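You operate a simulated robot arm through the tools that you are given. There is no shell and no other tool.

You are at the controls of a simulated two-armed robot. One attempt, no reset.

## Task
Try both gauges in the black tray's blue cap, green first. Bin it if the green one won't go in.
Fine: the reject bin; both gauges go back in their holes.

The check looks at the end state, three seconds after you hand in, the way a careful person would. Anything else that was tipped, shoved, dropped, spilled or broken makes it a failure. Lids that push on must go on centred and level and be pressed home; caps that screw on are set level and turned clockwise until they are tight.

## Robot
Two 7-joint arms with two-finger parallel grippers on one trunk that stands fixed in place. Base frame: the origin is at the foot of the trunk, x ahead of it, y to its left, z up. Lengths are in mm, angles in rad, forces in N, time in s.
The left shoulder is at [50, 158, 1183], the right one opposite. With the tool pointing down near the work surface each hand reaches from about 200 to 660 mm from the base axis, measured 20 degrees to its own side. Payload 3.91 kg a hand.
The TCP of each hand is the grasp point between the finger pads, 30 mm short of the fingertips. In the tool frame z runs along the fingers and y along their closing line. Largest opening 110 mm; finger width 20, thickness 10; the body of the gripper, 48 by 112 mm, starts 55 mm behind the TCP.
Orientation is told as [roll, pitch, yaw] about the base's x, y, z axes, in that order, counted from this pose: with the fingers straight down and closing along the base's y, the tool's x points along the base's -x, its y along +y and its z along -z.

## Interface
- The arms move only by the tool arm_command. It takes "left_plan", "right_plan" or both (then of equal length, played together; a hand with none holds still); each is a list of rows, each an object (a shift or turn left out is 0, a gripper value left out holds the last) with "angular": the turn, a rotation vector about the tool's x, y, z in rad, a list of three; "slide": the shift along the tool's x, y, z in mm, a list of three; "jaw": the finger opening in mm, from 0 to 110. In form: [{"angular": [wx, wy, wz], "slide": [tx, ty, tz], "jaw": jaw}, ...]. A call has 1 to 20 rows; each row is the pose to reach, as a shift and turn from the pose commanded when the call began, along the tool's axes at that moment. A row lasts 0.2 s, in which the tool goes at most 50 mm and 0.15 rad; a call with a longer step from one row to the next is refused whole, and so is a gripper value outside its range. A pose out of reach is approached as far as the arm can. The call stops where the force on the tool passes 50 N (or 10 N more than at its start, if that is more) or the arm is blocked; 0.2 s more then pass. Each finger travels about 153 mm/s and halts on what it meets, pressing with about 23 N; the grip force reading is that of the motor and also rises with nothing between the fingers. The clock runs only during rows and for 0.2 s after the last one: add rows that repeat a pose to give the fingers time. It gives the time, the measured TCP pose, the force on the tool (base axes), the opening and the grip force at its end, in the units of the frame above (readings bear some noise), with the torque about the TCP (base axes, N m) and any sound that the robot's microphone picked up.
- Cameras (640 x 400 px; columns grow to the right, rows downward): "scene" is now at [118.4, -47.4, 1334.9]; the picture's right is [-0.51, -0.86, 0.00], its down [-0.39, 0.23, -0.89] and it looks along [0.77, -0.46, -0.45] (base axes); focal length 275 px, centre (320, 200). "left" rides on the left gripper at [72, -17, -103] in its tool frame; the picture's right is [0.23, 0.97, 0.00], its down [-0.76, 0.18, -0.62] and it looks along [-0.61, 0.14, 0.78] (tool axes); focal length 222 px, centre (320, 200). "right" rides on the right gripper at [72, 17, -103] in its tool frame; the picture's right is [-0.23, 0.97, 0.00], its down [-0.76, -0.18, -0.62] and it looks along [-0.61, -0.14, 0.78] (tool axes); focal length 222 px, centre (320, 200). There is no depth. A picture from a camera that has moved, and an enlarged one, comes with that camera's place and axes in the base frame and with its lens.
- camera(camera): a new picture of that camera. No time passes.
- lift_body(by): slides the trunk up (or, below 0, down) by that many mm; the arms and the scene camera ride with it, the base frame stays. It gives what a move gives, with no picture.
- aim_head(pan, tilt): turns the head with the scene camera to pan (to the left, within 1.396 rad either way) and tilt (down, from -0.506 to 1.204), counted from straight ahead of the robot. It gives what a move gives.
- zoom(camera, box): a new picture of the part [left, top, right, bottom] of that camera's present view, enlarged. No time passes.
- sign_off(): hands the job in; it is judged then, once.

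Nothing tells you positions but the pictures and the camera data. Unless the task says otherwise, let go and move clear before handing in.

The tools are called after "Request:" by a JSON object that holds its "api" and its "payload". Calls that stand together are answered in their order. arm_command: Moves the arms, as the interface text tells. Its arguments: {"type":"object","properties":{"left_plan":{"type":"array","items":{"type":"object","properties":{"angular":{"type":"array","items":{"type":"number"}},"slide":{"type":"array","items":{"type":"number"}},"jaw":{"type":"number"}}}},"right_plan":{"type":"array","items":{"type":"object","properties":{"angular":{"type":"array","items":{"type":"number"}},"slide":{"type":"array","items":{"type":"number"}},"jaw":{"type":"number"}}}}},"required":[]} The other tools are called the same way: lift_body (by) moves the trunk up or down; aim_head (pan, tilt) turns the head that bears the scene camera; camera (camera) takes a picture; zoom (camera, box) takes an enlarged picture of a part of a camera's view; sign_off () hands the job in.

At the start:

```text
time_s: 0.0
left_tool_pos: [335.9, -58.5, 1219.5]
left_tool_rot: [0.0, 0.0, 0.002]
left_force: [-0.7, -1.2, -0.1]
left_wrist_torque: [0.01, -0.01, -0.01]
left_opening: 109.7
left_finger_force: 0.1
right_tool_pos: [240.6, -323.7, 1214.8]
right_tool_rot: [0.0, -0.001, 0.0]
right_force: [0.4, -0.3, -0.1]
right_wrist_torque: [0.0, 0.02, 0.0]
right_opening: 110.2
right_finger_force: 0.0
trunk travel left (down, up): [-425.0, 57.0]
head pan, tilt (commanded): [-0.539, 0.466]
```

scene: 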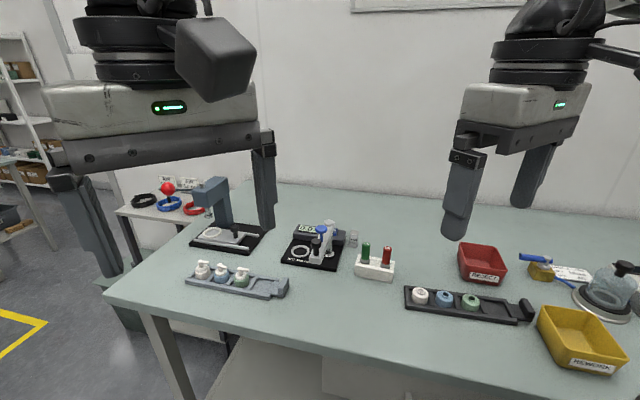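
right: 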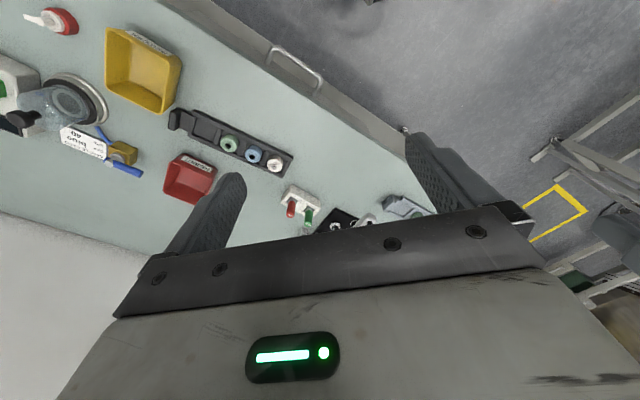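
left: 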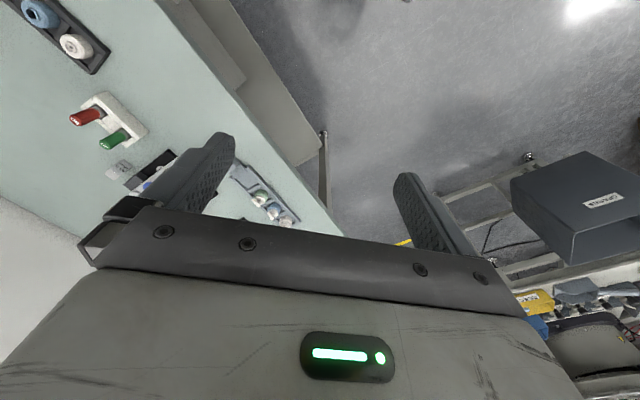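

I see a bench with a grey tray and a black tray of caps, a gauge holder with green and red plug gauges, and red and yellow bins. I'll look closer before moving anything.

Request:
{"api": "zoom", "payload": {"camera": "scene", "box": [340, 220, 540, 345]}}

Request:
{"api": "zoom", "payload": {"camera": "scene", "box": [170, 170, 410, 320]}}

Request:
{"api": "zoom", "payload": {"camera": "scene", "box": [440, 225, 640, 390]}}

```text
3.20 times, centred on (440, 282) of scene
camera zoom: at [118.4, -47.4, 1334.9], right [-0.51, -0.86, 0.0], down [-0.39, 0.23, -0.89], along [0.77, -0.46, -0.45], focal length 881 px, centre (-64, -64)
```

zoom: 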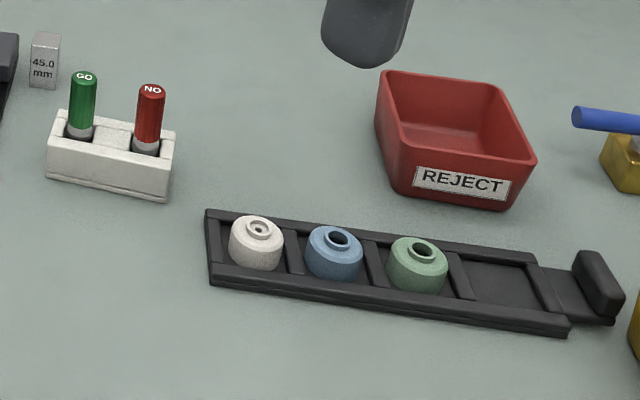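

```text
2.67 times, centred on (290, 245) of scene
camera zoom: at [118.4, -47.4, 1334.9], right [-0.51, -0.86, 0.0], down [-0.39, 0.23, -0.89], along [0.77, -0.46, -0.45], focal length 734 px, centre (400, 80)
```

zoom: 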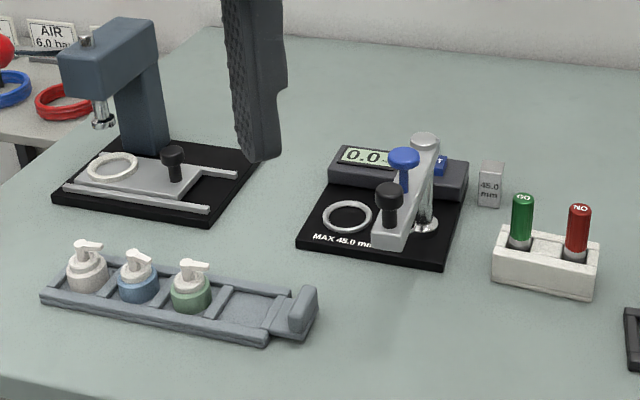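

```text
2.42 times, centred on (540, 308) of scene
camera zoom: at [118.4, -47.4, 1334.9], right [-0.51, -0.86, 0.0], down [-0.39, 0.23, -0.89], along [0.77, -0.46, -0.45], focal length 668 px, centre (-213, -61)
```

zoom: 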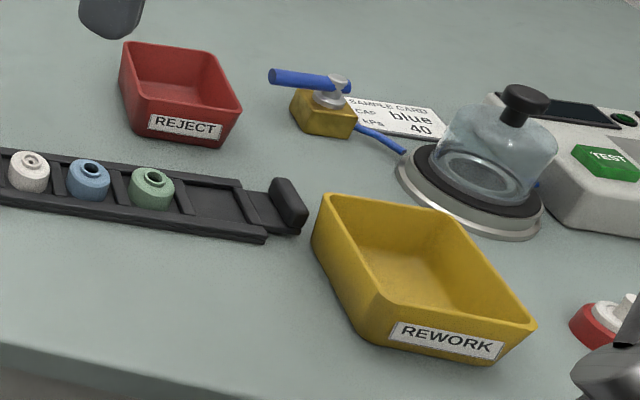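

The trays, gauge block and bins are clear in view; I'll triangulate them with the wrist camera and take close-ups.

Request:
{"api": "zoom", "payload": {"camera": "right", "box": [220, 100, 420, 240]}}

Request:
{"api": "zoom", "payload": {"camera": "right", "box": [150, 90, 310, 190]}}

Request:
{"api": "zoom", "payload": {"camera": "left", "box": [0, 0, 240, 200]}}

Request:
{"api": "aim_head", "payload": {"pan": -0.95, "tilt": 0.8}}

```text
2.86 times, centred on (320, 170) of right
camera zoom: at [167.4, -307.0, 1318.1], right [0.23, 0.97, 0.0], down [0.76, -0.18, 0.62], along [0.61, -0.14, -0.78], focal length 635 px, centre (320, 286)
```

zoom: 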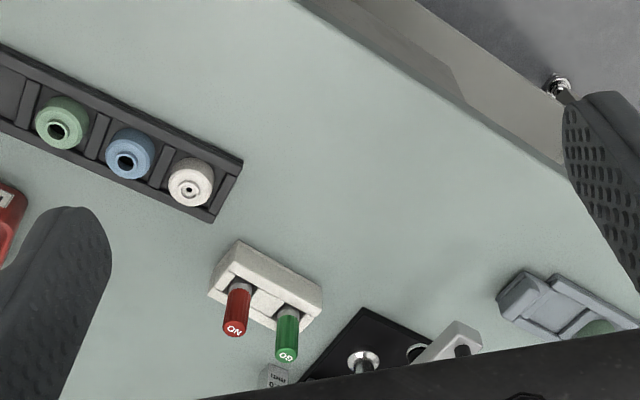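

```text
4.00 times, centred on (230, 140) of right
camera zoom: at [167.4, -307.0, 1318.1], right [0.23, 0.97, 0.0], down [0.76, -0.18, 0.62], along [0.61, -0.14, -0.78], focal length 888 px, centre (680, 440)
```

zoom: 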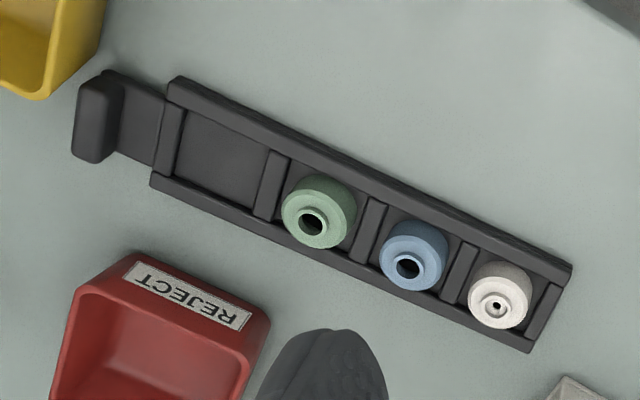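

```text
2.00 times, centred on (120, 100) of left
camera zoom: at [263.7, -75.5, 1323.9], right [-0.23, 0.97, 0.0], down [0.76, 0.18, 0.62], along [0.61, 0.14, -0.78], focal length 444 px, centre (720, 400)
```

zoom: 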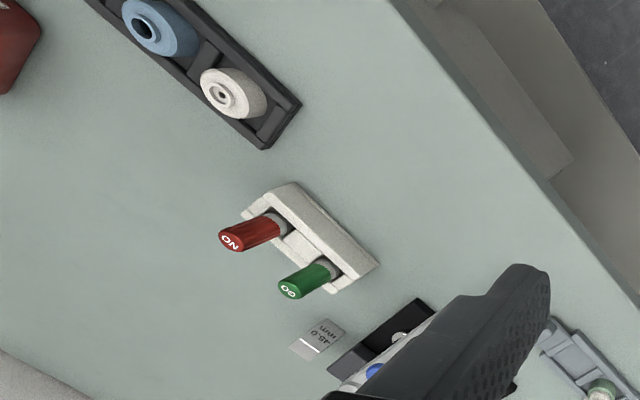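

```text
time_s: 0.9
left_tool_pos: [337.6, -57.8, 1220.1]
left_tool_rot: [-0.001, 0.0, 0.0]
left_force: [-0.7, -1.0, 0.4]
left_wrist_torque: [-0.05, -0.01, 0.0]
left_opening: 109.8
left_finger_force: 0.0
right_tool_pos: [241.2, -323.6, 1214.4]
right_tool_rot: [0.001, 0.0, 0.0]
right_force: [0.2, 0.4, -0.8]
right_wrist_torque: [0.02, 0.01, -0.01]
right_opening: 109.4
right_finger_force: 0.1
trunk travel left (down, up): [-425.0, 57.0]
head pan, tilt (commanded): [-0.949, 0.799]
```

The green gauge top is near (523, -417, 946), the red near (486, -450, 946) and the blue cap near (351, -494, 888). I'll check the newly aimed scene view.

Request:
{"api": "camera", "payload": {"camera": "scene"}}

Request:
{"api": "zoom", "payload": {"camera": "scene", "box": [180, 80, 420, 230]}}

```text
taken
camera scene: at [86.8, -66.0, 1306.1], right [-0.81, -0.58, 0.0], down [-0.42, 0.58, -0.7], along [0.41, -0.57, -0.72], focal length 275 px, centre (320, 200)
```

scene: 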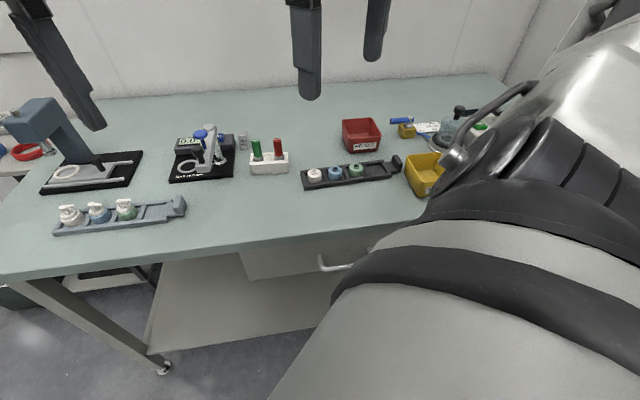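

```text
2.67 times, centred on (300, 155) of scene
camera zoom: at [86.8, -66.0, 1306.1], right [-0.81, -0.58, 0.0], down [-0.42, 0.58, -0.7], along [0.41, -0.57, -0.72], focal length 734 px, centre (373, 320)
```

zoom: 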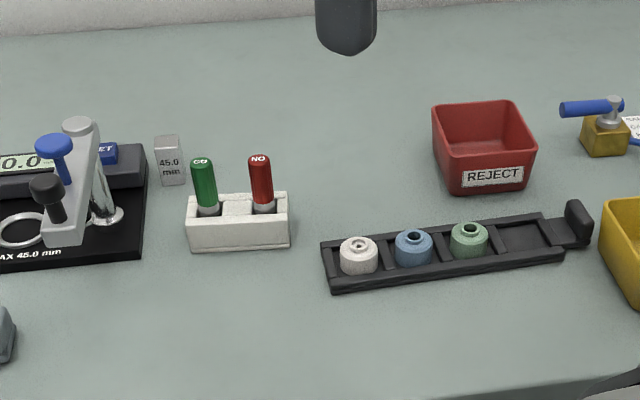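

The black tray, gauge block and reject bin are all in the right arm's region. I'll shift the left arm clear to its side and bring the right hand high above the green gauge, turned so the fingers close across the gauge block.

Request:
{"api": "arm_command", "payload": {"right_plan": [{"slide": [-30, -10, 15], "angular": [0, 0, -0.08]}, {"slide": [-62, -20, 34], "angular": [0, 0, -0.16]}, {"slide": [-94, -31, 52], "angular": [0, 0, -0.24]}, {"slide": [-126, -41, 70], "angular": [0, 0, -0.32]}, {"slide": [-158, -52, 88], "angular": [0, 0, -0.4]}, {"slide": [-190, -62, 106], "angular": [0, 0, -0.48]}, {"slide": [-222, -73, 124], "angular": [0, 0, -0.56]}, {"slide": [-252, -83, 140], "angular": [0, 0, -0.64]}, {"slide": [-282, -93, 155], "angular": [0, 0, -0.72], "jaw": 60}, {"slide": [-282, -93, 155], "angular": [0, 0, -0.72], "jaw": 60}], "left_plan": [{"slide": [0, 30, 0]}, {"slide": [0, 60, 0]}, {"slide": [0, 90, 0]}, {"slide": [0, 120, 0]}, {"slide": [0, 150, 0]}, {"slide": [0, 180, 0]}, {"slide": [0, 210, 0]}, {"slide": [0, 240, 0]}, {"slide": [0, 260, 0]}, {"slide": [0, 260, 0]}]}}

Request:
{"api": "camera", "payload": {"camera": "right"}}

Request:
{"api": "camera", "payload": {"camera": "scene"}}

```text
time_s: 3.1
left_tool_pos: [337.9, 203.1, 1218.5]
left_tool_rot: [0.0, 0.001, 0.003]
left_force: [0.1, 0.6, -0.2]
left_wrist_torque: [-0.05, 0.01, -0.02]
left_opening: 109.8
left_finger_force: 0.0
right_tool_pos: [414.0, -264.3, 1040.7]
right_tool_rot: [-0.003, 0.0, 0.718]
right_force: [-0.2, -0.2, 0.7]
right_wrist_torque: [0.01, 0.01, 0.01]
right_opening: 60.0
right_finger_force: 0.0
right hand out of reach, approached as far as the arm can: row 5, 6, 7, 8, 9, 10
trunk travel left (down, up): [-425.0, 57.0]
head pan, tilt (commanded): [-0.949, 0.799]
```

```text
taken
camera right: at [346.9, -299.7, 1144.3], right [-0.47, 0.88, 0.0], down [0.69, 0.37, 0.62], along [0.55, 0.29, -0.78], focal length 222 px, centre (320, 200)
```

right: 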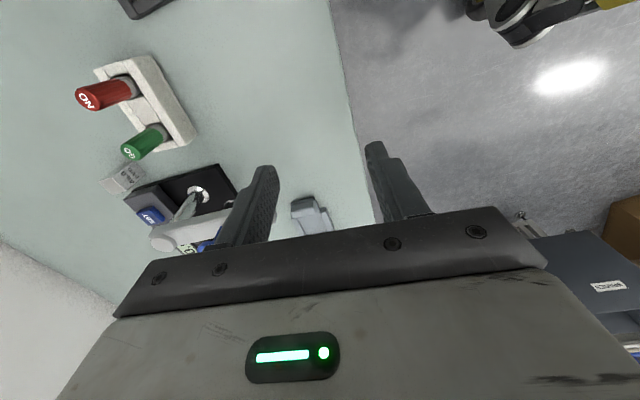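

```text
taken
camera scene: at [86.9, -66.1, 1306.0], right [-0.81, -0.58, 0.0], down [-0.42, 0.58, -0.7], along [0.41, -0.57, -0.72], focal length 275 px, centre (320, 200)
```

scene: 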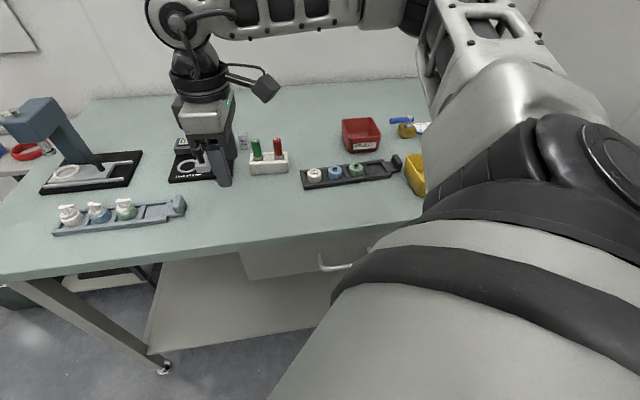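

The arm could not reach that pose with the wrist turned that way, and stopped short over the gauge fixture at a safe height. I'll make a small upward move with some back-turn to learn what pose is taken as commanded.

Request:
{"api": "arm_command", "payload": {"right_plan": [{"slide": [0, 0, -20], "angular": [0, 0, 0.1]}, {"slide": [0, 0, -20], "angular": [0, 0, 0.1]}]}}

```text
time_s: 3.7
left_tool_pos: [337.7, 201.6, 1218.6]
left_tool_rot: [0.001, 0.0, 0.0]
left_force: [0.4, 0.1, -0.6]
left_wrist_torque: [-0.03, 0.02, -0.04]
left_opening: 110.2
left_finger_force: 0.1
right_tool_pos: [412.4, -264.5, 1061.5]
right_tool_rot: [0.001, -0.001, 0.621]
right_force: [-0.2, 0.0, 0.2]
right_wrist_torque: [0.03, -0.01, 0.02]
right_opening: 60.1
right_finger_force: 0.0
trunk travel left (down, up): [-425.0, 57.0]
head pan, tilt (commanded): [-0.949, 0.799]
```

That worked: shifts count from where the arm actually is. I'll now turn the wrist the natural way (yaw about -0.5) and go over the green gauge.

Request:
{"api": "arm_command", "payload": {"right_plan": [{"slide": [0, 0, 0], "angular": [0, 0, 0.14]}, {"slide": [0, 0, 0], "angular": [0, 0, 0.28]}, {"slide": [0, -10, 0], "angular": [0, 0, 0.42]}, {"slide": [0, -30, 0], "angular": [0, 0, 0.56]}, {"slide": [0, -60, 0], "angular": [0, 0, 0.7]}, {"slide": [0, -95, 0], "angular": [0, 0, 0.84]}, {"slide": [0, -130, 0], "angular": [0, 0, 0.98]}, {"slide": [0, -165, 0], "angular": [0, 0, 1.12]}, {"slide": [0, -188, 0], "angular": [0, 0, 1.12]}, {"slide": [0, -188, 0], "angular": [0, 0, 1.12]}]}}

Request:
{"api": "camera", "payload": {"camera": "right"}}

Request:
{"api": "camera", "payload": {"camera": "scene"}}

```text
time_s: 5.9
left_tool_pos: [337.1, 200.9, 1219.0]
left_tool_rot: [0.001, 0.0, 0.001]
left_force: [-0.4, -0.8, -0.2]
left_wrist_torque: [-0.02, 0.02, 0.04]
left_opening: 109.9
left_finger_force: 0.0
right_tool_pos: [521.9, -417.2, 1063.9]
right_tool_rot: [0.0, -0.001, -0.498]
right_force: [0.0, -0.1, -0.7]
right_wrist_torque: [0.01, -0.01, -0.08]
right_opening: 60.1
right_finger_force: 0.1
trunk travel left (down, up): [-425.0, 57.0]
head pan, tilt (commanded): [-0.949, 0.799]
```

```text
taken
camera right: at [466.2, -367.6, 1167.4], right [0.67, 0.75, 0.0], down [0.58, -0.52, 0.62], along [0.47, -0.41, -0.78], focal length 222 px, centre (320, 200)
```

right: 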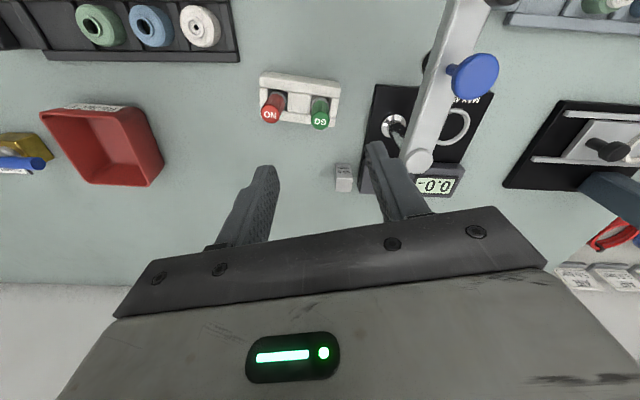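

```text
taken
camera scene: at [86.7, -66.0, 1306.0], right [-0.81, -0.58, 0.0], down [-0.42, 0.58, -0.7], along [0.41, -0.57, -0.72], focal length 275 px, centre (320, 200)
```

scene: 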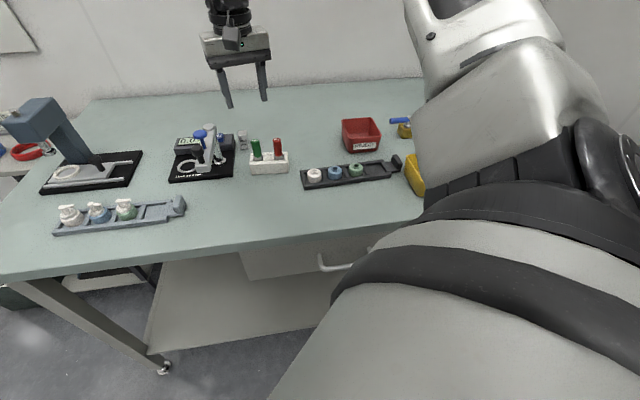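

The hand is above the gauge block and the wrist camera sees everything. I'll zoom in for accurate bearings on gauges, cap and bin.

Request:
{"api": "zoom", "payload": {"camera": "right", "box": [240, 60, 360, 135]}}

Request:
{"api": "zoom", "payload": {"camera": "right", "box": [40, 0, 240, 125]}}

Request:
{"api": "zoom", "payload": {"camera": "scene", "box": [240, 110, 420, 222]}}

```text
5.33 times, centred on (300, 98) of right
camera zoom: at [466.2, -367.6, 1167.4], right [0.67, 0.75, 0.0], down [0.58, -0.52, 0.62], along [0.47, -0.41, -0.78], focal length 1185 px, centre (427, 747)
```

zoom: 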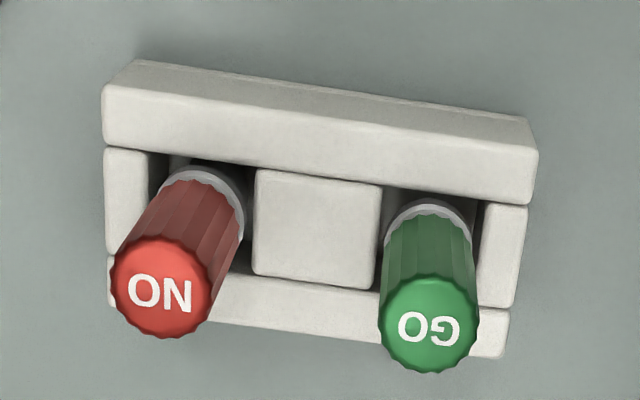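

```text
3.20 times, centred on (140, 62) of right
camera zoom: at [466.2, -367.6, 1167.4], right [0.67, 0.75, 0.0], down [0.58, -0.52, 0.62], along [0.47, -0.41, -0.78], focal length 711 px, centre (896, 640)
```

zoom: 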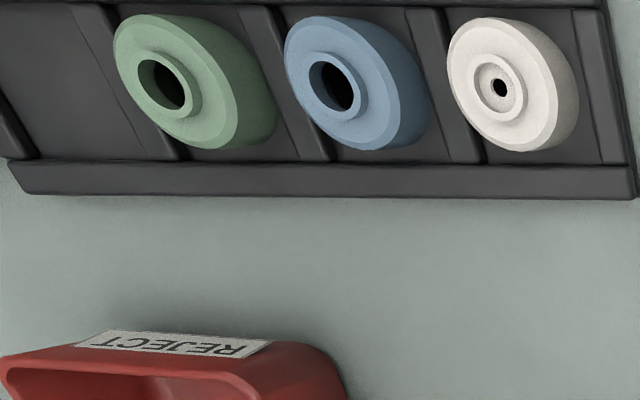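

```text
3.56 times, centred on (330, 166) of scene
camera zoom: at [86.7, -66.0, 1306.0], right [-0.81, -0.58, 0.0], down [-0.42, 0.58, -0.7], along [0.41, -0.57, -0.72], focal length 979 px, centre (284, 321)
```

zoom: 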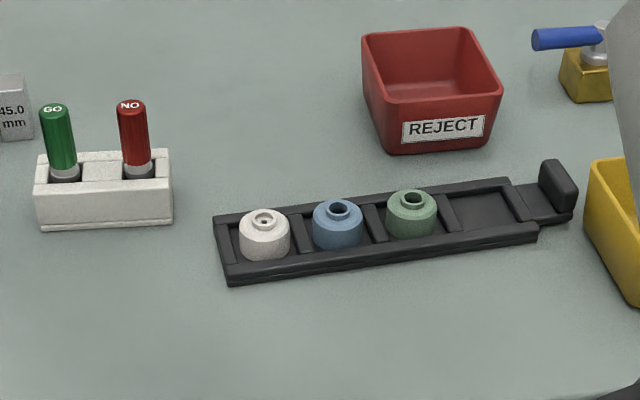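

The green gauge sits almost directly below the tool. I'll descend part way with a narrower jaw and re-measure before closing in.

Request:
{"api": "arm_command", "payload": {"right_plan": [{"slide": [-1.9, 0, 30], "jaw": 46}, {"slide": [-1.9, 0, 60], "jaw": 46}, {"slide": [-1.9, 0, 80], "jaw": 46}, {"slide": [-1.9, 0, 80], "jaw": 46}, {"slide": [-1.9, 0, 80], "jaw": 46}]}}

Request:
{"api": "camera", "payload": {"camera": "right"}}

Request:
{"api": "zoom", "payload": {"camera": "right", "box": [240, 70, 400, 170]}}

Request:
{"api": "zoom", "payload": {"camera": "scene", "box": [220, 90, 320, 190]}}

```text
time_s: 7.1
left_tool_pos: [337.7, 202.3, 1219.3]
left_tool_rot: [-0.001, 0.001, 0.0]
left_force: [0.8, 0.2, 0.5]
left_wrist_torque: [-0.04, 0.0, 0.05]
left_opening: 110.0
left_finger_force: 0.1
right_tool_pos: [523.1, -418.2, 983.9]
right_tool_rot: [0.0, 0.001, -0.498]
right_force: [0.2, 0.7, 0.8]
right_wrist_torque: [-0.02, 0.0, -0.02]
right_opening: 45.9
right_finger_force: 0.0
trunk travel left (down, up): [-425.0, 57.0]
head pan, tilt (commanded): [-0.949, 0.799]
```

```text
taken
camera right: at [468.1, -369.0, 1087.2], right [0.67, 0.75, 0.0], down [0.58, -0.52, 0.62], along [0.47, -0.41, -0.78], focal length 222 px, centre (320, 200)
```

right: 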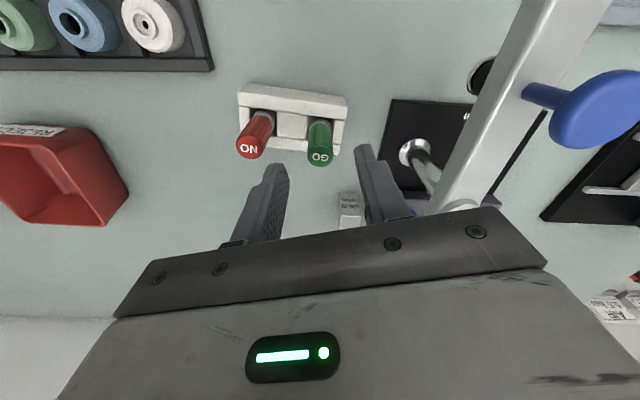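

```text
4.00 times, centred on (320, 120) of right
camera zoom: at [468.1, -369.0, 1087.2], right [0.67, 0.75, 0.0], down [0.58, -0.52, 0.62], along [0.47, -0.41, -0.78], focal length 888 px, centre (320, 520)
```

zoom: 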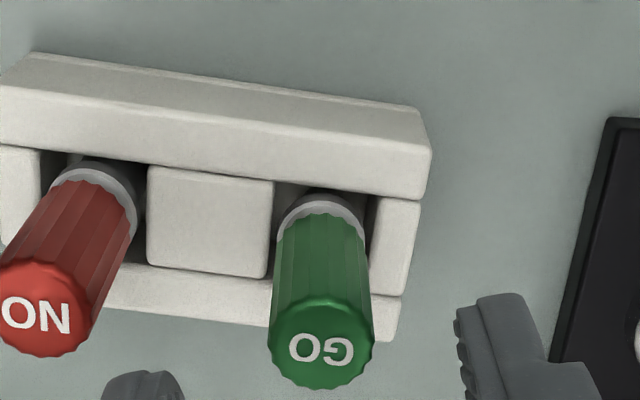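

```text
4.00 times, centred on (270, 140) of scene
camera zoom: at [86.8, -66.0, 1306.0], right [-0.81, -0.58, 0.0], down [-0.42, 0.58, -0.7], along [0.41, -0.57, -0.72], focal length 1102 px, centre (520, 440)
```

zoom: 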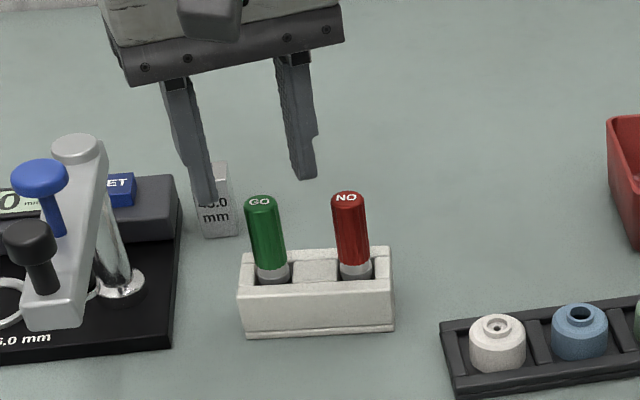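

The tool is centred on the green gauge to within a millimetre, with its top at about z 943. I'll descend to grip the handle just above the block and close.

Request:
{"api": "arm_command", "payload": {"right_plan": [{"slide": [-0.5, 0, 25], "jaw": 46}, {"slide": [-0.5, 0, 45], "jaw": 46}, {"slide": [-0.5, 0, 53], "jaw": 46}, {"slide": [-0.5, 0, 53], "jaw": 46}]}}

Request:
{"api": "zoom", "payload": {"camera": "right", "box": [220, 70, 420, 195]}}

Request:
{"api": "zoom", "payload": {"camera": "scene", "box": [220, 90, 320, 190]}}

```text
time_s: 8.1
left_tool_pos: [338.0, 200.9, 1219.1]
left_tool_rot: [0.002, 0.0, 0.002]
left_force: [-0.4, -0.1, 0.2]
left_wrist_torque: [-0.03, -0.03, 0.02]
left_opening: 109.9
left_finger_force: 0.0
right_tool_pos: [524.5, -418.1, 929.1]
right_tool_rot: [0.0, 0.001, -0.499]
right_force: [0.2, -0.1, -0.3]
right_wrist_torque: [0.0, 0.01, -0.01]
right_opening: 46.0
right_finger_force: 0.1
trunk travel left (down, up): [-425.0, 57.0]
head pan, tilt (commanded): [-0.949, 0.799]
```

```text
3.20 times, centred on (320, 132) of right
camera zoom: at [468.5, -368.3, 1033.3], right [0.67, 0.75, 0.0], down [0.58, -0.52, 0.62], along [0.47, -0.41, -0.78], focal length 711 px, centre (320, 416)
```

zoom: 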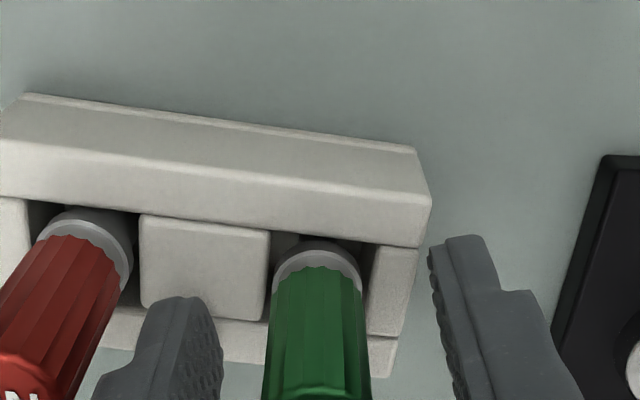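

```text
4.00 times, centred on (270, 140) of scene
camera zoom: at [86.7, -66.0, 1306.0], right [-0.81, -0.58, 0.0], down [-0.42, 0.58, -0.7], along [0.41, -0.57, -0.72], focal length 1102 px, centre (520, 440)
```

zoom: 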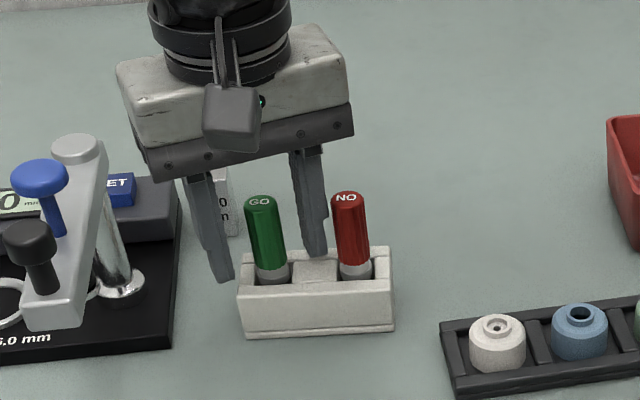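

The fingers straddle the green handle cleanly. Closing now.

Request:
{"api": "arm_command", "payload": {"right_plan": [{"jaw": 30}, {"jaw": 20}, {"jaw": 12}, {"jaw": 12}, {"jaw": 12}]}}

Request:
{"api": "zoom", "payload": {"camera": "right", "box": [220, 70, 420, 195]}}

```text
time_s: 9.3
left_tool_pos: [337.5, 202.1, 1218.2]
left_tool_rot: [0.0, 0.001, 0.002]
left_force: [-0.9, -0.3, 0.2]
left_wrist_torque: [-0.01, 0.03, -0.01]
left_opening: 110.0
left_finger_force: 0.1
right_tool_pos: [524.3, -417.6, 930.0]
right_tool_rot: [0.002, -0.001, -0.5]
right_force: [0.5, 0.3, -0.3]
right_wrist_torque: [0.02, 0.03, -0.01]
right_opening: 18.1
right_finger_force: 23.6
trunk travel left (down, up): [-425.0, 57.0]
head pan, tilt (commanded): [-0.949, 0.799]
```

```text
3.20 times, centred on (320, 132) of right
camera zoom: at [468.5, -368.2, 1033.5], right [0.67, 0.75, 0.0], down [0.58, -0.52, 0.62], along [0.47, -0.41, -0.78], focal length 711 px, centre (320, 416)
```

zoom: 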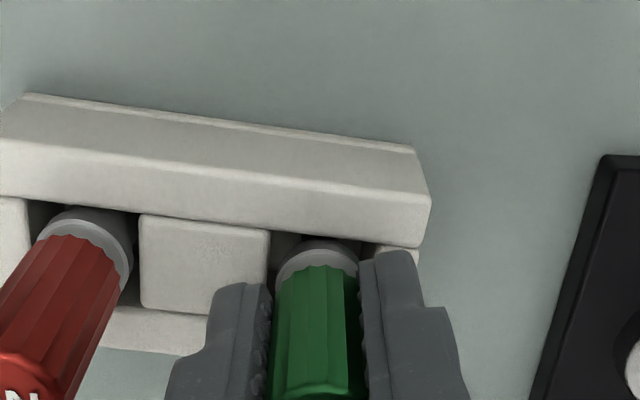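

The green gauge is gripped (18.1 mm, 23.6 N). I'll lift it straight up and look at the plug.

Request:
{"api": "arm_command", "payload": {"right_plan": [{"slide": [0, 0, -8]}, {"slide": [0, 0, -20]}, {"slide": [0, 0, -40]}, {"slide": [0, 0, -60]}, {"slide": [0, 0, -80]}, {"slide": [0, 0, -80]}]}}

Request:
{"api": "camera", "payload": {"camera": "right"}}

Request:
{"api": "zoom", "payload": {"camera": "right", "box": [260, 90, 380, 190]}}

Request:
{"api": "zoom", "payload": {"camera": "scene", "box": [220, 70, 340, 180]}}

```text
time_s: 10.7
left_tool_pos: [336.5, 202.1, 1218.2]
left_tool_rot: [-0.001, -0.001, 0.004]
left_force: [-0.6, -0.1, 0.0]
left_wrist_torque: [0.04, 0.02, -0.01]
left_opening: 109.8
left_finger_force: 0.1
right_tool_pos: [522.9, -416.9, 1009.8]
right_tool_rot: [0.0, -0.001, -0.5]
right_force: [-0.3, 0.0, -0.2]
right_wrist_torque: [0.0, -0.03, -0.02]
right_opening: 17.9
right_finger_force: 23.1
trunk travel left (down, up): [-425.0, 57.0]
head pan, tilt (commanded): [-0.949, 0.799]
```

```text
taken
camera right: at [467.5, -367.7, 1112.4], right [0.67, 0.75, 0.0], down [0.58, -0.52, 0.62], along [0.46, -0.41, -0.78], focal length 222 px, centre (320, 200)
```

right: 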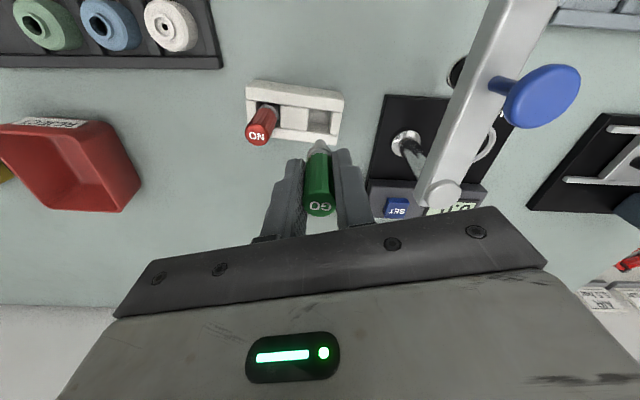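

```text
4.00 times, centred on (320, 140) of right
camera zoom: at [467.5, -367.7, 1112.4], right [0.67, 0.75, 0.0], down [0.58, -0.52, 0.62], along [0.46, -0.41, -0.78], focal length 888 px, centre (320, 440)
```

zoom: 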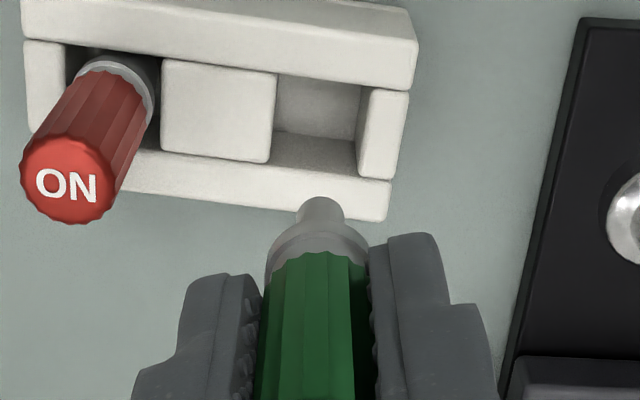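

```text
3.64 times, centred on (280, 125) of scene
camera zoom: at [86.9, -66.1, 1306.0], right [-0.81, -0.58, 0.0], down [-0.42, 0.58, -0.7], along [0.41, -0.57, -0.72], focal length 1001 px, centre (466, 473)
```

zoom: 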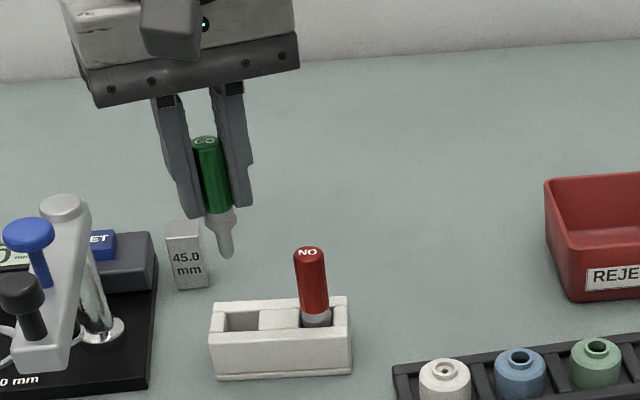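

The green gauge is out: an 18 mm collar narrowing to a slim plug about 65 mm below the TCP. I'll raise it well over the red gauge and carry it to above the blue cap, near (353, -496), keeping the same yaw.

Request:
{"api": "arm_command", "payload": {"right_plan": [{"slide": [0, 0, -40]}, {"slide": [0, 0, -80]}, {"slide": [20, -27, -80]}, {"slide": [45, -60, -80]}, {"slide": [68, -90, -80]}, {"slide": [90, -120, -80]}, {"slide": [112.3, -150.4, -80]}, {"slide": [112.3, -150.4, -80]}, {"slide": [112.3, -150.4, -80]}]}}

Request:
{"api": "camera", "payload": {"camera": "right"}}

Request:
{"api": "camera", "payload": {"camera": "scene"}}

```text
time_s: 12.7
left_tool_pos: [336.5, 201.7, 1218.3]
left_tool_rot: [0.002, 0.0, -0.001]
left_force: [-0.3, 0.3, -0.3]
left_wrist_torque: [-0.01, -0.03, 0.0]
left_opening: 109.9
left_finger_force: 0.0
right_tool_pos: [354.6, -493.3, 1088.7]
right_tool_rot: [0.002, 0.002, -0.498]
right_force: [0.3, 0.3, -0.7]
right_wrist_torque: [0.01, 0.0, 0.03]
right_opening: 18.0
right_finger_force: 22.9
trunk travel left (down, up): [-425.0, 57.0]
head pan, tilt (commanded): [-0.949, 0.799]
```

```text
taken
camera right: at [298.0, -445.2, 1193.6], right [0.67, 0.75, 0.0], down [0.58, -0.52, 0.62], along [0.46, -0.41, -0.78], focal length 222 px, centre (320, 200)
```

right: 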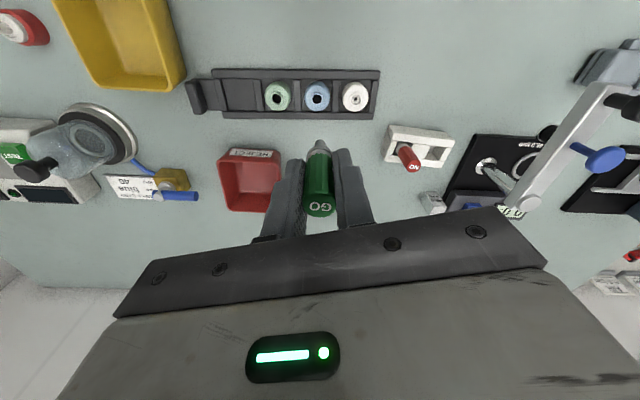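

```text
taken
camera scene: at [86.7, -66.1, 1306.0], right [-0.81, -0.58, 0.0], down [-0.42, 0.58, -0.7], along [0.41, -0.57, -0.72], focal length 275 px, centre (320, 200)
```

scene: 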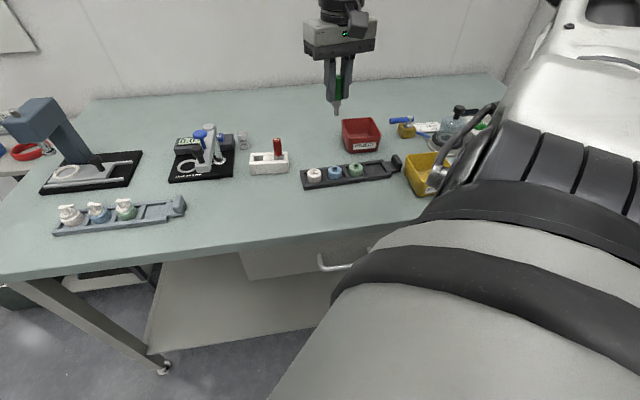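

The gauge hovers above the blue cap. I'll zoom in to measure the hole and the plug tip precisely.

Request:
{"api": "zoom", "payload": {"camera": "right", "box": [240, 70, 400, 170]}}

Request:
{"api": "zoom", "payload": {"camera": "right", "box": [296, 78, 344, 108]}}

Request:
{"api": "zoom", "payload": {"camera": "right", "box": [288, 130, 352, 220]}}

```text
4.00 times, centred on (320, 120) of right
camera zoom: at [298.0, -445.2, 1193.6], right [0.67, 0.75, 0.0], down [0.58, -0.52, 0.62], along [0.46, -0.41, -0.78], focal length 888 px, centre (320, 520)
```

zoom: 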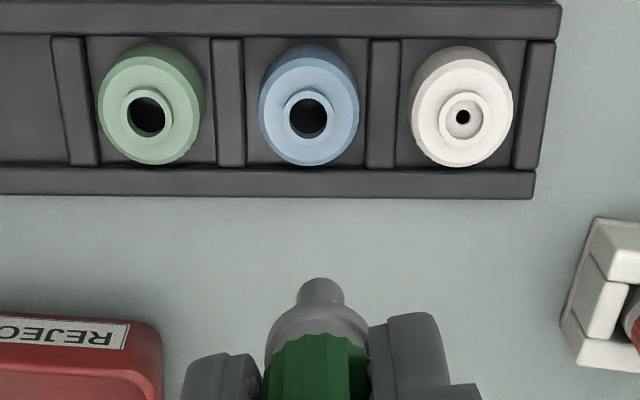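

```text
13.33 times, centred on (320, 93) of right
camera zoom: at [298.0, -445.2, 1193.6], right [0.67, 0.75, 0.0], down [0.58, -0.52, 0.62], along [0.46, -0.41, -0.78], focal length 2962 px, centre (320, 1627)
```

zoom: 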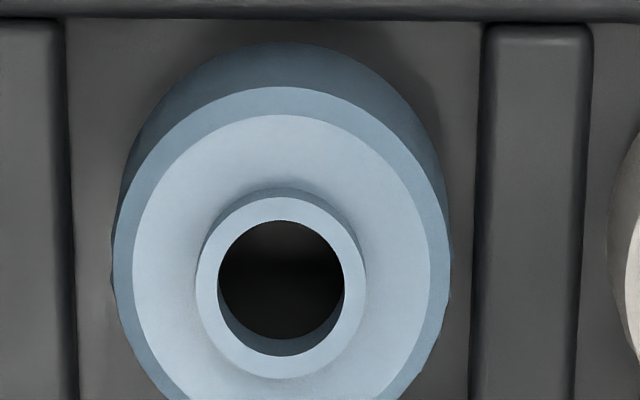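

```text
4.44 times, centred on (320, 175) of right
camera zoom: at [298.0, -445.2, 1193.6], right [0.67, 0.75, 0.0], down [0.58, -0.52, 0.62], along [0.46, -0.41, -0.78], focal length 987 px, centre (320, 311)
```

zoom: 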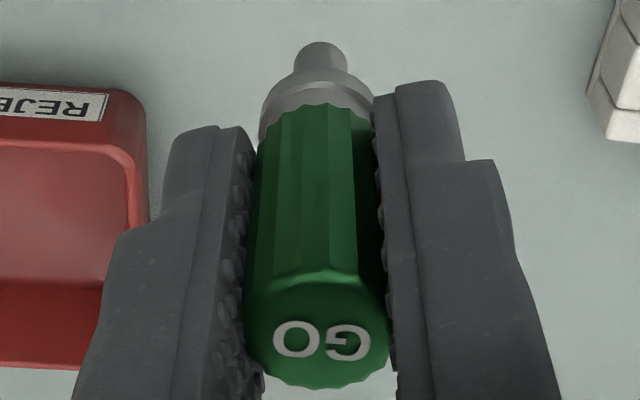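

Request:
{"api": "zoom", "payload": {"camera": "right", "box": [300, 132, 340, 164]}}

Request:
{"api": "zoom", "payload": {"camera": "scene", "box": [315, 50, 365, 125]}}

```text
12.50 times, centred on (320, 148) of right
camera zoom: at [298.0, -445.2, 1193.6], right [0.67, 0.75, 0.0], down [0.58, -0.52, 0.62], along [0.46, -0.41, -0.78], focal length 2776 px, centre (320, 850)
```

zoom: 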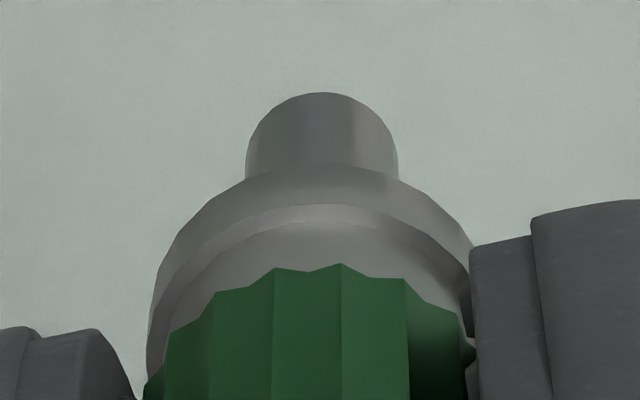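

```text
5.33 times, centred on (340, 88) of scene
camera zoom: at [86.7, -66.1, 1306.0], right [-0.81, -0.58, 0.0], down [-0.42, 0.58, -0.7], along [0.41, -0.57, -0.72], focal length 1469 px, centre (213, 800)
```

zoom: 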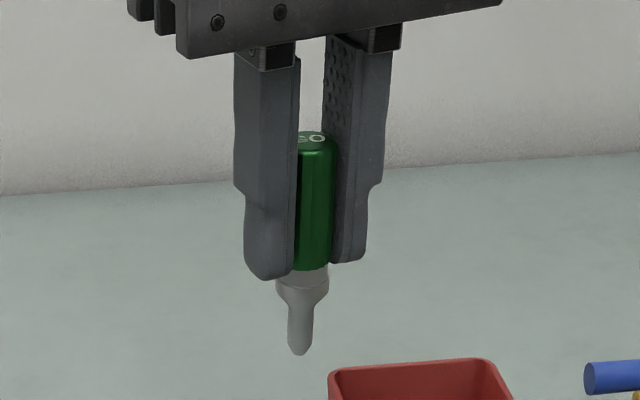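

The cap's hole measures about 12 mm and the green plug about 9.4 mm; the hole is ~(-1.3, -4.1) off in the tool frame. I'll correct and descend until the tip is roughly 30 mm above the hub, then re-measure.

Request:
{"api": "arm_command", "payload": {"right_plan": [{"slide": [-1.3, -4.1, 25]}, {"slide": [-1.3, -4.1, 55]}, {"slide": [-1.3, -4.1, 85]}, {"slide": [-1.3, -4.1, 105]}, {"slide": [-1.3, -4.1, 105]}, {"slide": [-1.3, -4.1, 105]}]}}

Request:
{"api": "zoom", "payload": {"camera": "right", "box": [260, 60, 380, 160]}}

Request:
{"api": "zoom", "payload": {"camera": "scene", "box": [290, 110, 390, 200]}}

```text
time_s: 14.1
left_tool_pos: [337.2, 201.9, 1218.3]
left_tool_rot: [-0.001, 0.0, 0.001]
left_force: [-0.7, 1.0, 0.7]
left_wrist_torque: [0.03, -0.01, 0.01]
left_opening: 109.8
left_finger_force: 0.0
right_tool_pos: [352.9, -498.9, 984.6]
right_tool_rot: [0.0, -0.001, -0.499]
right_force: [0.7, 0.4, -1.3]
right_wrist_torque: [0.01, 0.01, 0.03]
right_opening: 18.1
right_finger_force: 22.9
trunk travel left (down, up): [-425.0, 57.0]
head pan, tilt (commanded): [-0.949, 0.799]
```

```text
4.00 times, centred on (320, 110) of right
camera zoom: at [296.5, -449.3, 1087.0], right [0.67, 0.75, 0.0], down [0.58, -0.52, 0.62], along [0.47, -0.41, -0.78], focal length 888 px, centre (320, 560)
```

zoom: 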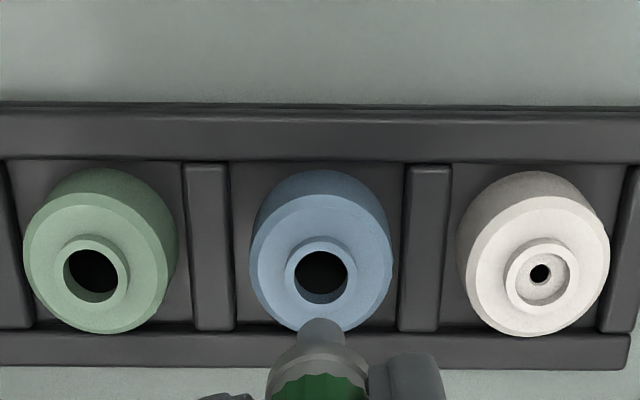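

```text
4.44 times, centred on (340, 155) of scene
camera zoom: at [86.8, -66.1, 1306.0], right [-0.81, -0.58, 0.0], down [-0.42, 0.58, -0.7], along [0.41, -0.57, -0.72], focal length 1224 px, centre (231, 400)
```

zoom: 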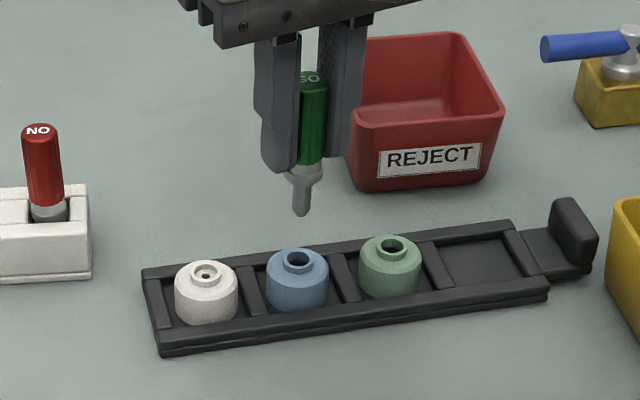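

Request:
{"api": "arm_command", "payload": {"right_plan": [{"slide": [0, 0, 7]}, {"slide": [0, 0, 14]}, {"slide": [0, 0, 14]}]}}

Request:
{"api": "zoom", "payload": {"camera": "right", "box": [290, 100, 350, 150]}}

Request:
{"api": "zoom", "payload": {"camera": "scene", "box": [310, 130, 370, 190]}}

```text
time_s: 14.9
left_tool_pos: [336.8, 201.9, 1219.6]
left_tool_rot: [0.002, 0.0, 0.001]
left_force: [0.9, 1.2, 0.5]
left_wrist_torque: [-0.01, 0.01, 0.02]
left_opening: 110.1
left_finger_force: 0.1
right_tool_pos: [353.6, -499.8, 971.2]
right_tool_rot: [0.001, -0.001, -0.5]
right_force: [0.5, -0.5, -0.8]
right_wrist_torque: [0.03, -0.01, 0.04]
right_opening: 18.2
right_finger_force: 23.0
trunk travel left (down, up): [-425.0, 57.0]
head pan, tilt (commanded): [-0.949, 0.799]
```

```text
8.00 times, centred on (320, 125) of right
camera zoom: at [296.7, -449.7, 1073.9], right [0.67, 0.75, 0.0], down [0.58, -0.52, 0.62], along [0.46, -0.41, -0.78], focal length 1777 px, centre (320, 800)
```

zoom: 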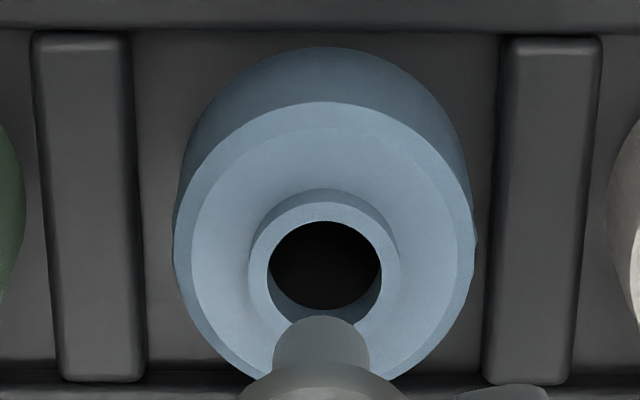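

```text
6.67 times, centred on (340, 160) of scene
camera zoom: at [86.8, -66.0, 1306.0], right [-0.81, -0.58, 0.0], down [-0.42, 0.58, -0.7], along [0.41, -0.57, -0.72], focal length 1836 px, centre (187, 467)
```

zoom: 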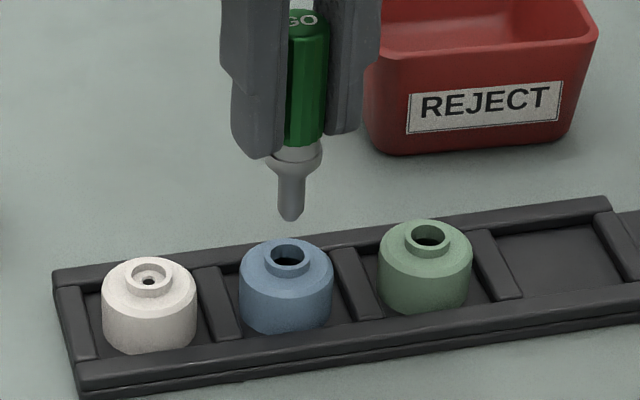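

The tip is nearly over the hole, about 18 mm above the hub. I'll nudge sideways 0.4 mm and lower another 12 mm.

Request:
{"api": "arm_command", "payload": {"right_plan": [{"slide": [0, 0.4, 6]}, {"slide": [0, 0.4, 12]}, {"slide": [0, 0.4, 12]}]}}

Request:
{"api": "zoom", "payload": {"camera": "right", "box": [290, 100, 350, 150]}}

Request:
{"api": "zoom", "payload": {"camera": "scene", "box": [310, 140, 360, 190]}}

```text
time_s: 15.7
left_tool_pos: [337.0, 201.9, 1219.3]
left_tool_rot: [0.0, 0.002, 0.003]
left_force: [0.0, -0.3, 0.8]
left_wrist_torque: [-0.03, -0.01, -0.02]
left_opening: 110.2
left_finger_force: 0.0
right_tool_pos: [353.8, -497.8, 957.9]
right_tool_rot: [0.001, 0.0, -0.499]
right_force: [0.6, 0.3, -0.2]
right_wrist_torque: [-0.01, 0.0, -0.03]
right_opening: 18.2
right_finger_force: 22.9
trunk travel left (down, up): [-425.0, 57.0]
head pan, tilt (commanded): [-0.949, 0.799]
```

```text
8.00 times, centred on (320, 125) of right
camera zoom: at [297.5, -449.6, 1062.1], right [0.67, 0.75, 0.0], down [0.58, -0.52, 0.62], along [0.47, -0.41, -0.78], focal length 1777 px, centre (320, 800)
```

zoom: 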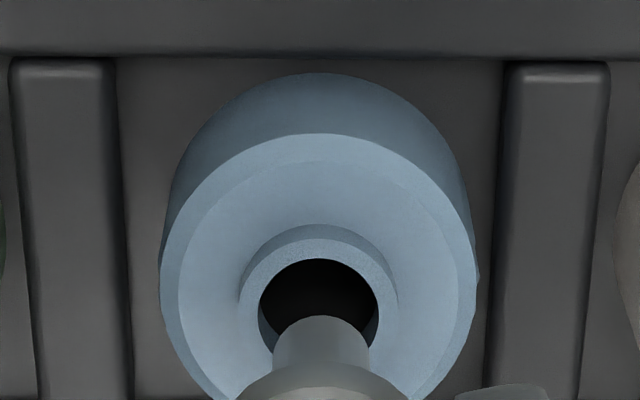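

```text
8.00 times, centred on (335, 165) of scene
camera zoom: at [86.8, -66.0, 1306.0], right [-0.81, -0.58, 0.0], down [-0.42, 0.58, -0.7], along [0.41, -0.57, -0.72], focal length 2203 px, centre (200, 480)
```

zoom: 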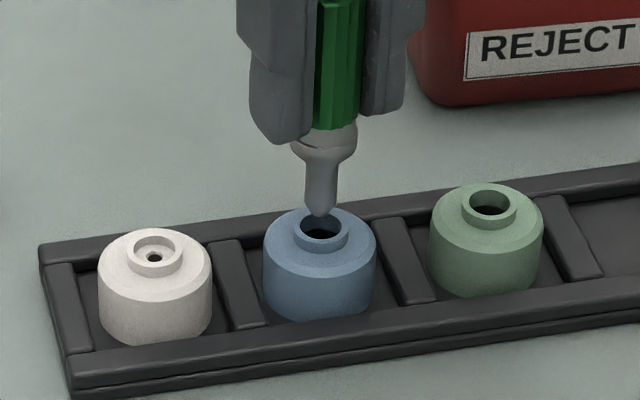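

Request:
{"api": "zoom", "payload": {"camera": "scene", "box": [325, 153, 345, 173]}}

Request:
{"api": "zoom", "payload": {"camera": "right", "box": [305, 125, 335, 150]}}

```text
16.00 times, centred on (335, 163) of scene
camera zoom: at [86.8, -66.0, 1306.0], right [-0.81, -0.58, 0.0], down [-0.42, 0.58, -0.7], along [0.41, -0.57, -0.72], focal length 4406 px, centre (80, 792)
```

zoom: 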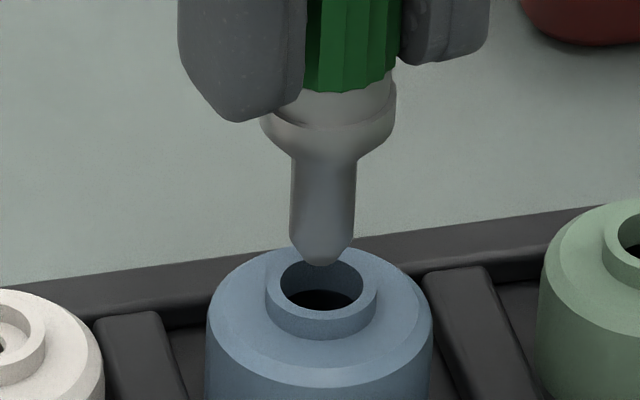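

```text
16.00 times, centred on (320, 138) of right
camera zoom: at [297.5, -449.6, 1062.1], right [0.67, 0.75, 0.0], down [0.58, -0.52, 0.62], along [0.47, -0.41, -0.78], focal length 3554 px, centre (320, 1200)
```

zoom: 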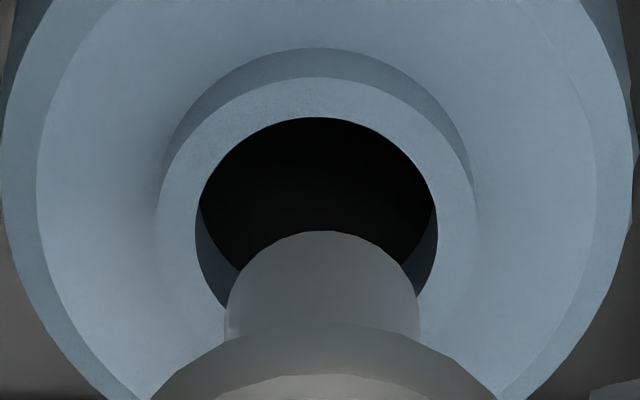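

The plug tip is about 5 mm above the hub and centred to about 0.3 mm on a 12 mm mouth. I'll trim 0.3 mm sideways and start lowering, watching force.

Request:
{"api": "arm_command", "payload": {"right_plan": [{"slide": [0, -0.3, 2]}, {"slide": [0, -0.3, 4]}, {"slide": [0, -0.3, 6]}, {"slide": [0, -0.3, 7]}]}}

Request:
{"api": "zoom", "payload": {"camera": "right", "box": [305, 125, 335, 150]}}

Request:
{"api": "zoom", "payload": {"camera": "scene", "box": [325, 153, 345, 173]}}

```text
time_s: 16.7
left_tool_pos: [335.8, 201.6, 1218.9]
left_tool_rot: [0.0, 0.001, 0.003]
left_force: [-0.7, 0.3, 0.2]
left_wrist_torque: [0.01, 0.03, -0.02]
left_opening: 110.0
left_finger_force: 0.1
right_tool_pos: [351.3, -499.6, 952.0]
right_tool_rot: [0.0, -0.001, -0.499]
right_force: [-0.9, 0.1, -0.5]
right_wrist_torque: [-0.01, 0.01, -0.03]
right_opening: 18.3
right_finger_force: 22.8
trunk travel left (down, up): [-425.0, 57.0]
head pan, tilt (commanded): [-0.949, 0.799]
```

```text
16.00 times, centred on (320, 138) of right
camera zoom: at [295.9, -450.5, 1055.5], right [0.67, 0.75, 0.0], down [0.58, -0.52, 0.62], along [0.47, -0.41, -0.78], focal length 3554 px, centre (320, 1200)
```

zoom: 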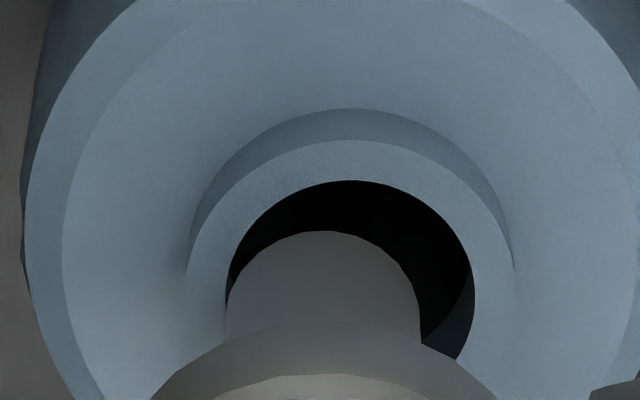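

```text
16.00 times, centred on (335, 163) of scene
camera zoom: at [86.8, -66.0, 1306.0], right [-0.81, -0.58, 0.0], down [-0.42, 0.58, -0.7], along [0.41, -0.57, -0.72], focal length 4406 px, centre (80, 792)
```

zoom: 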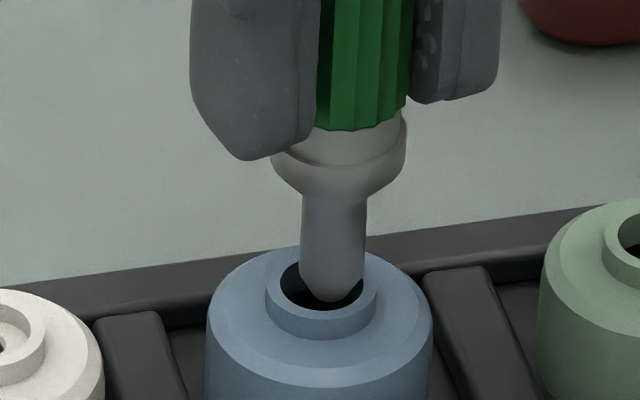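

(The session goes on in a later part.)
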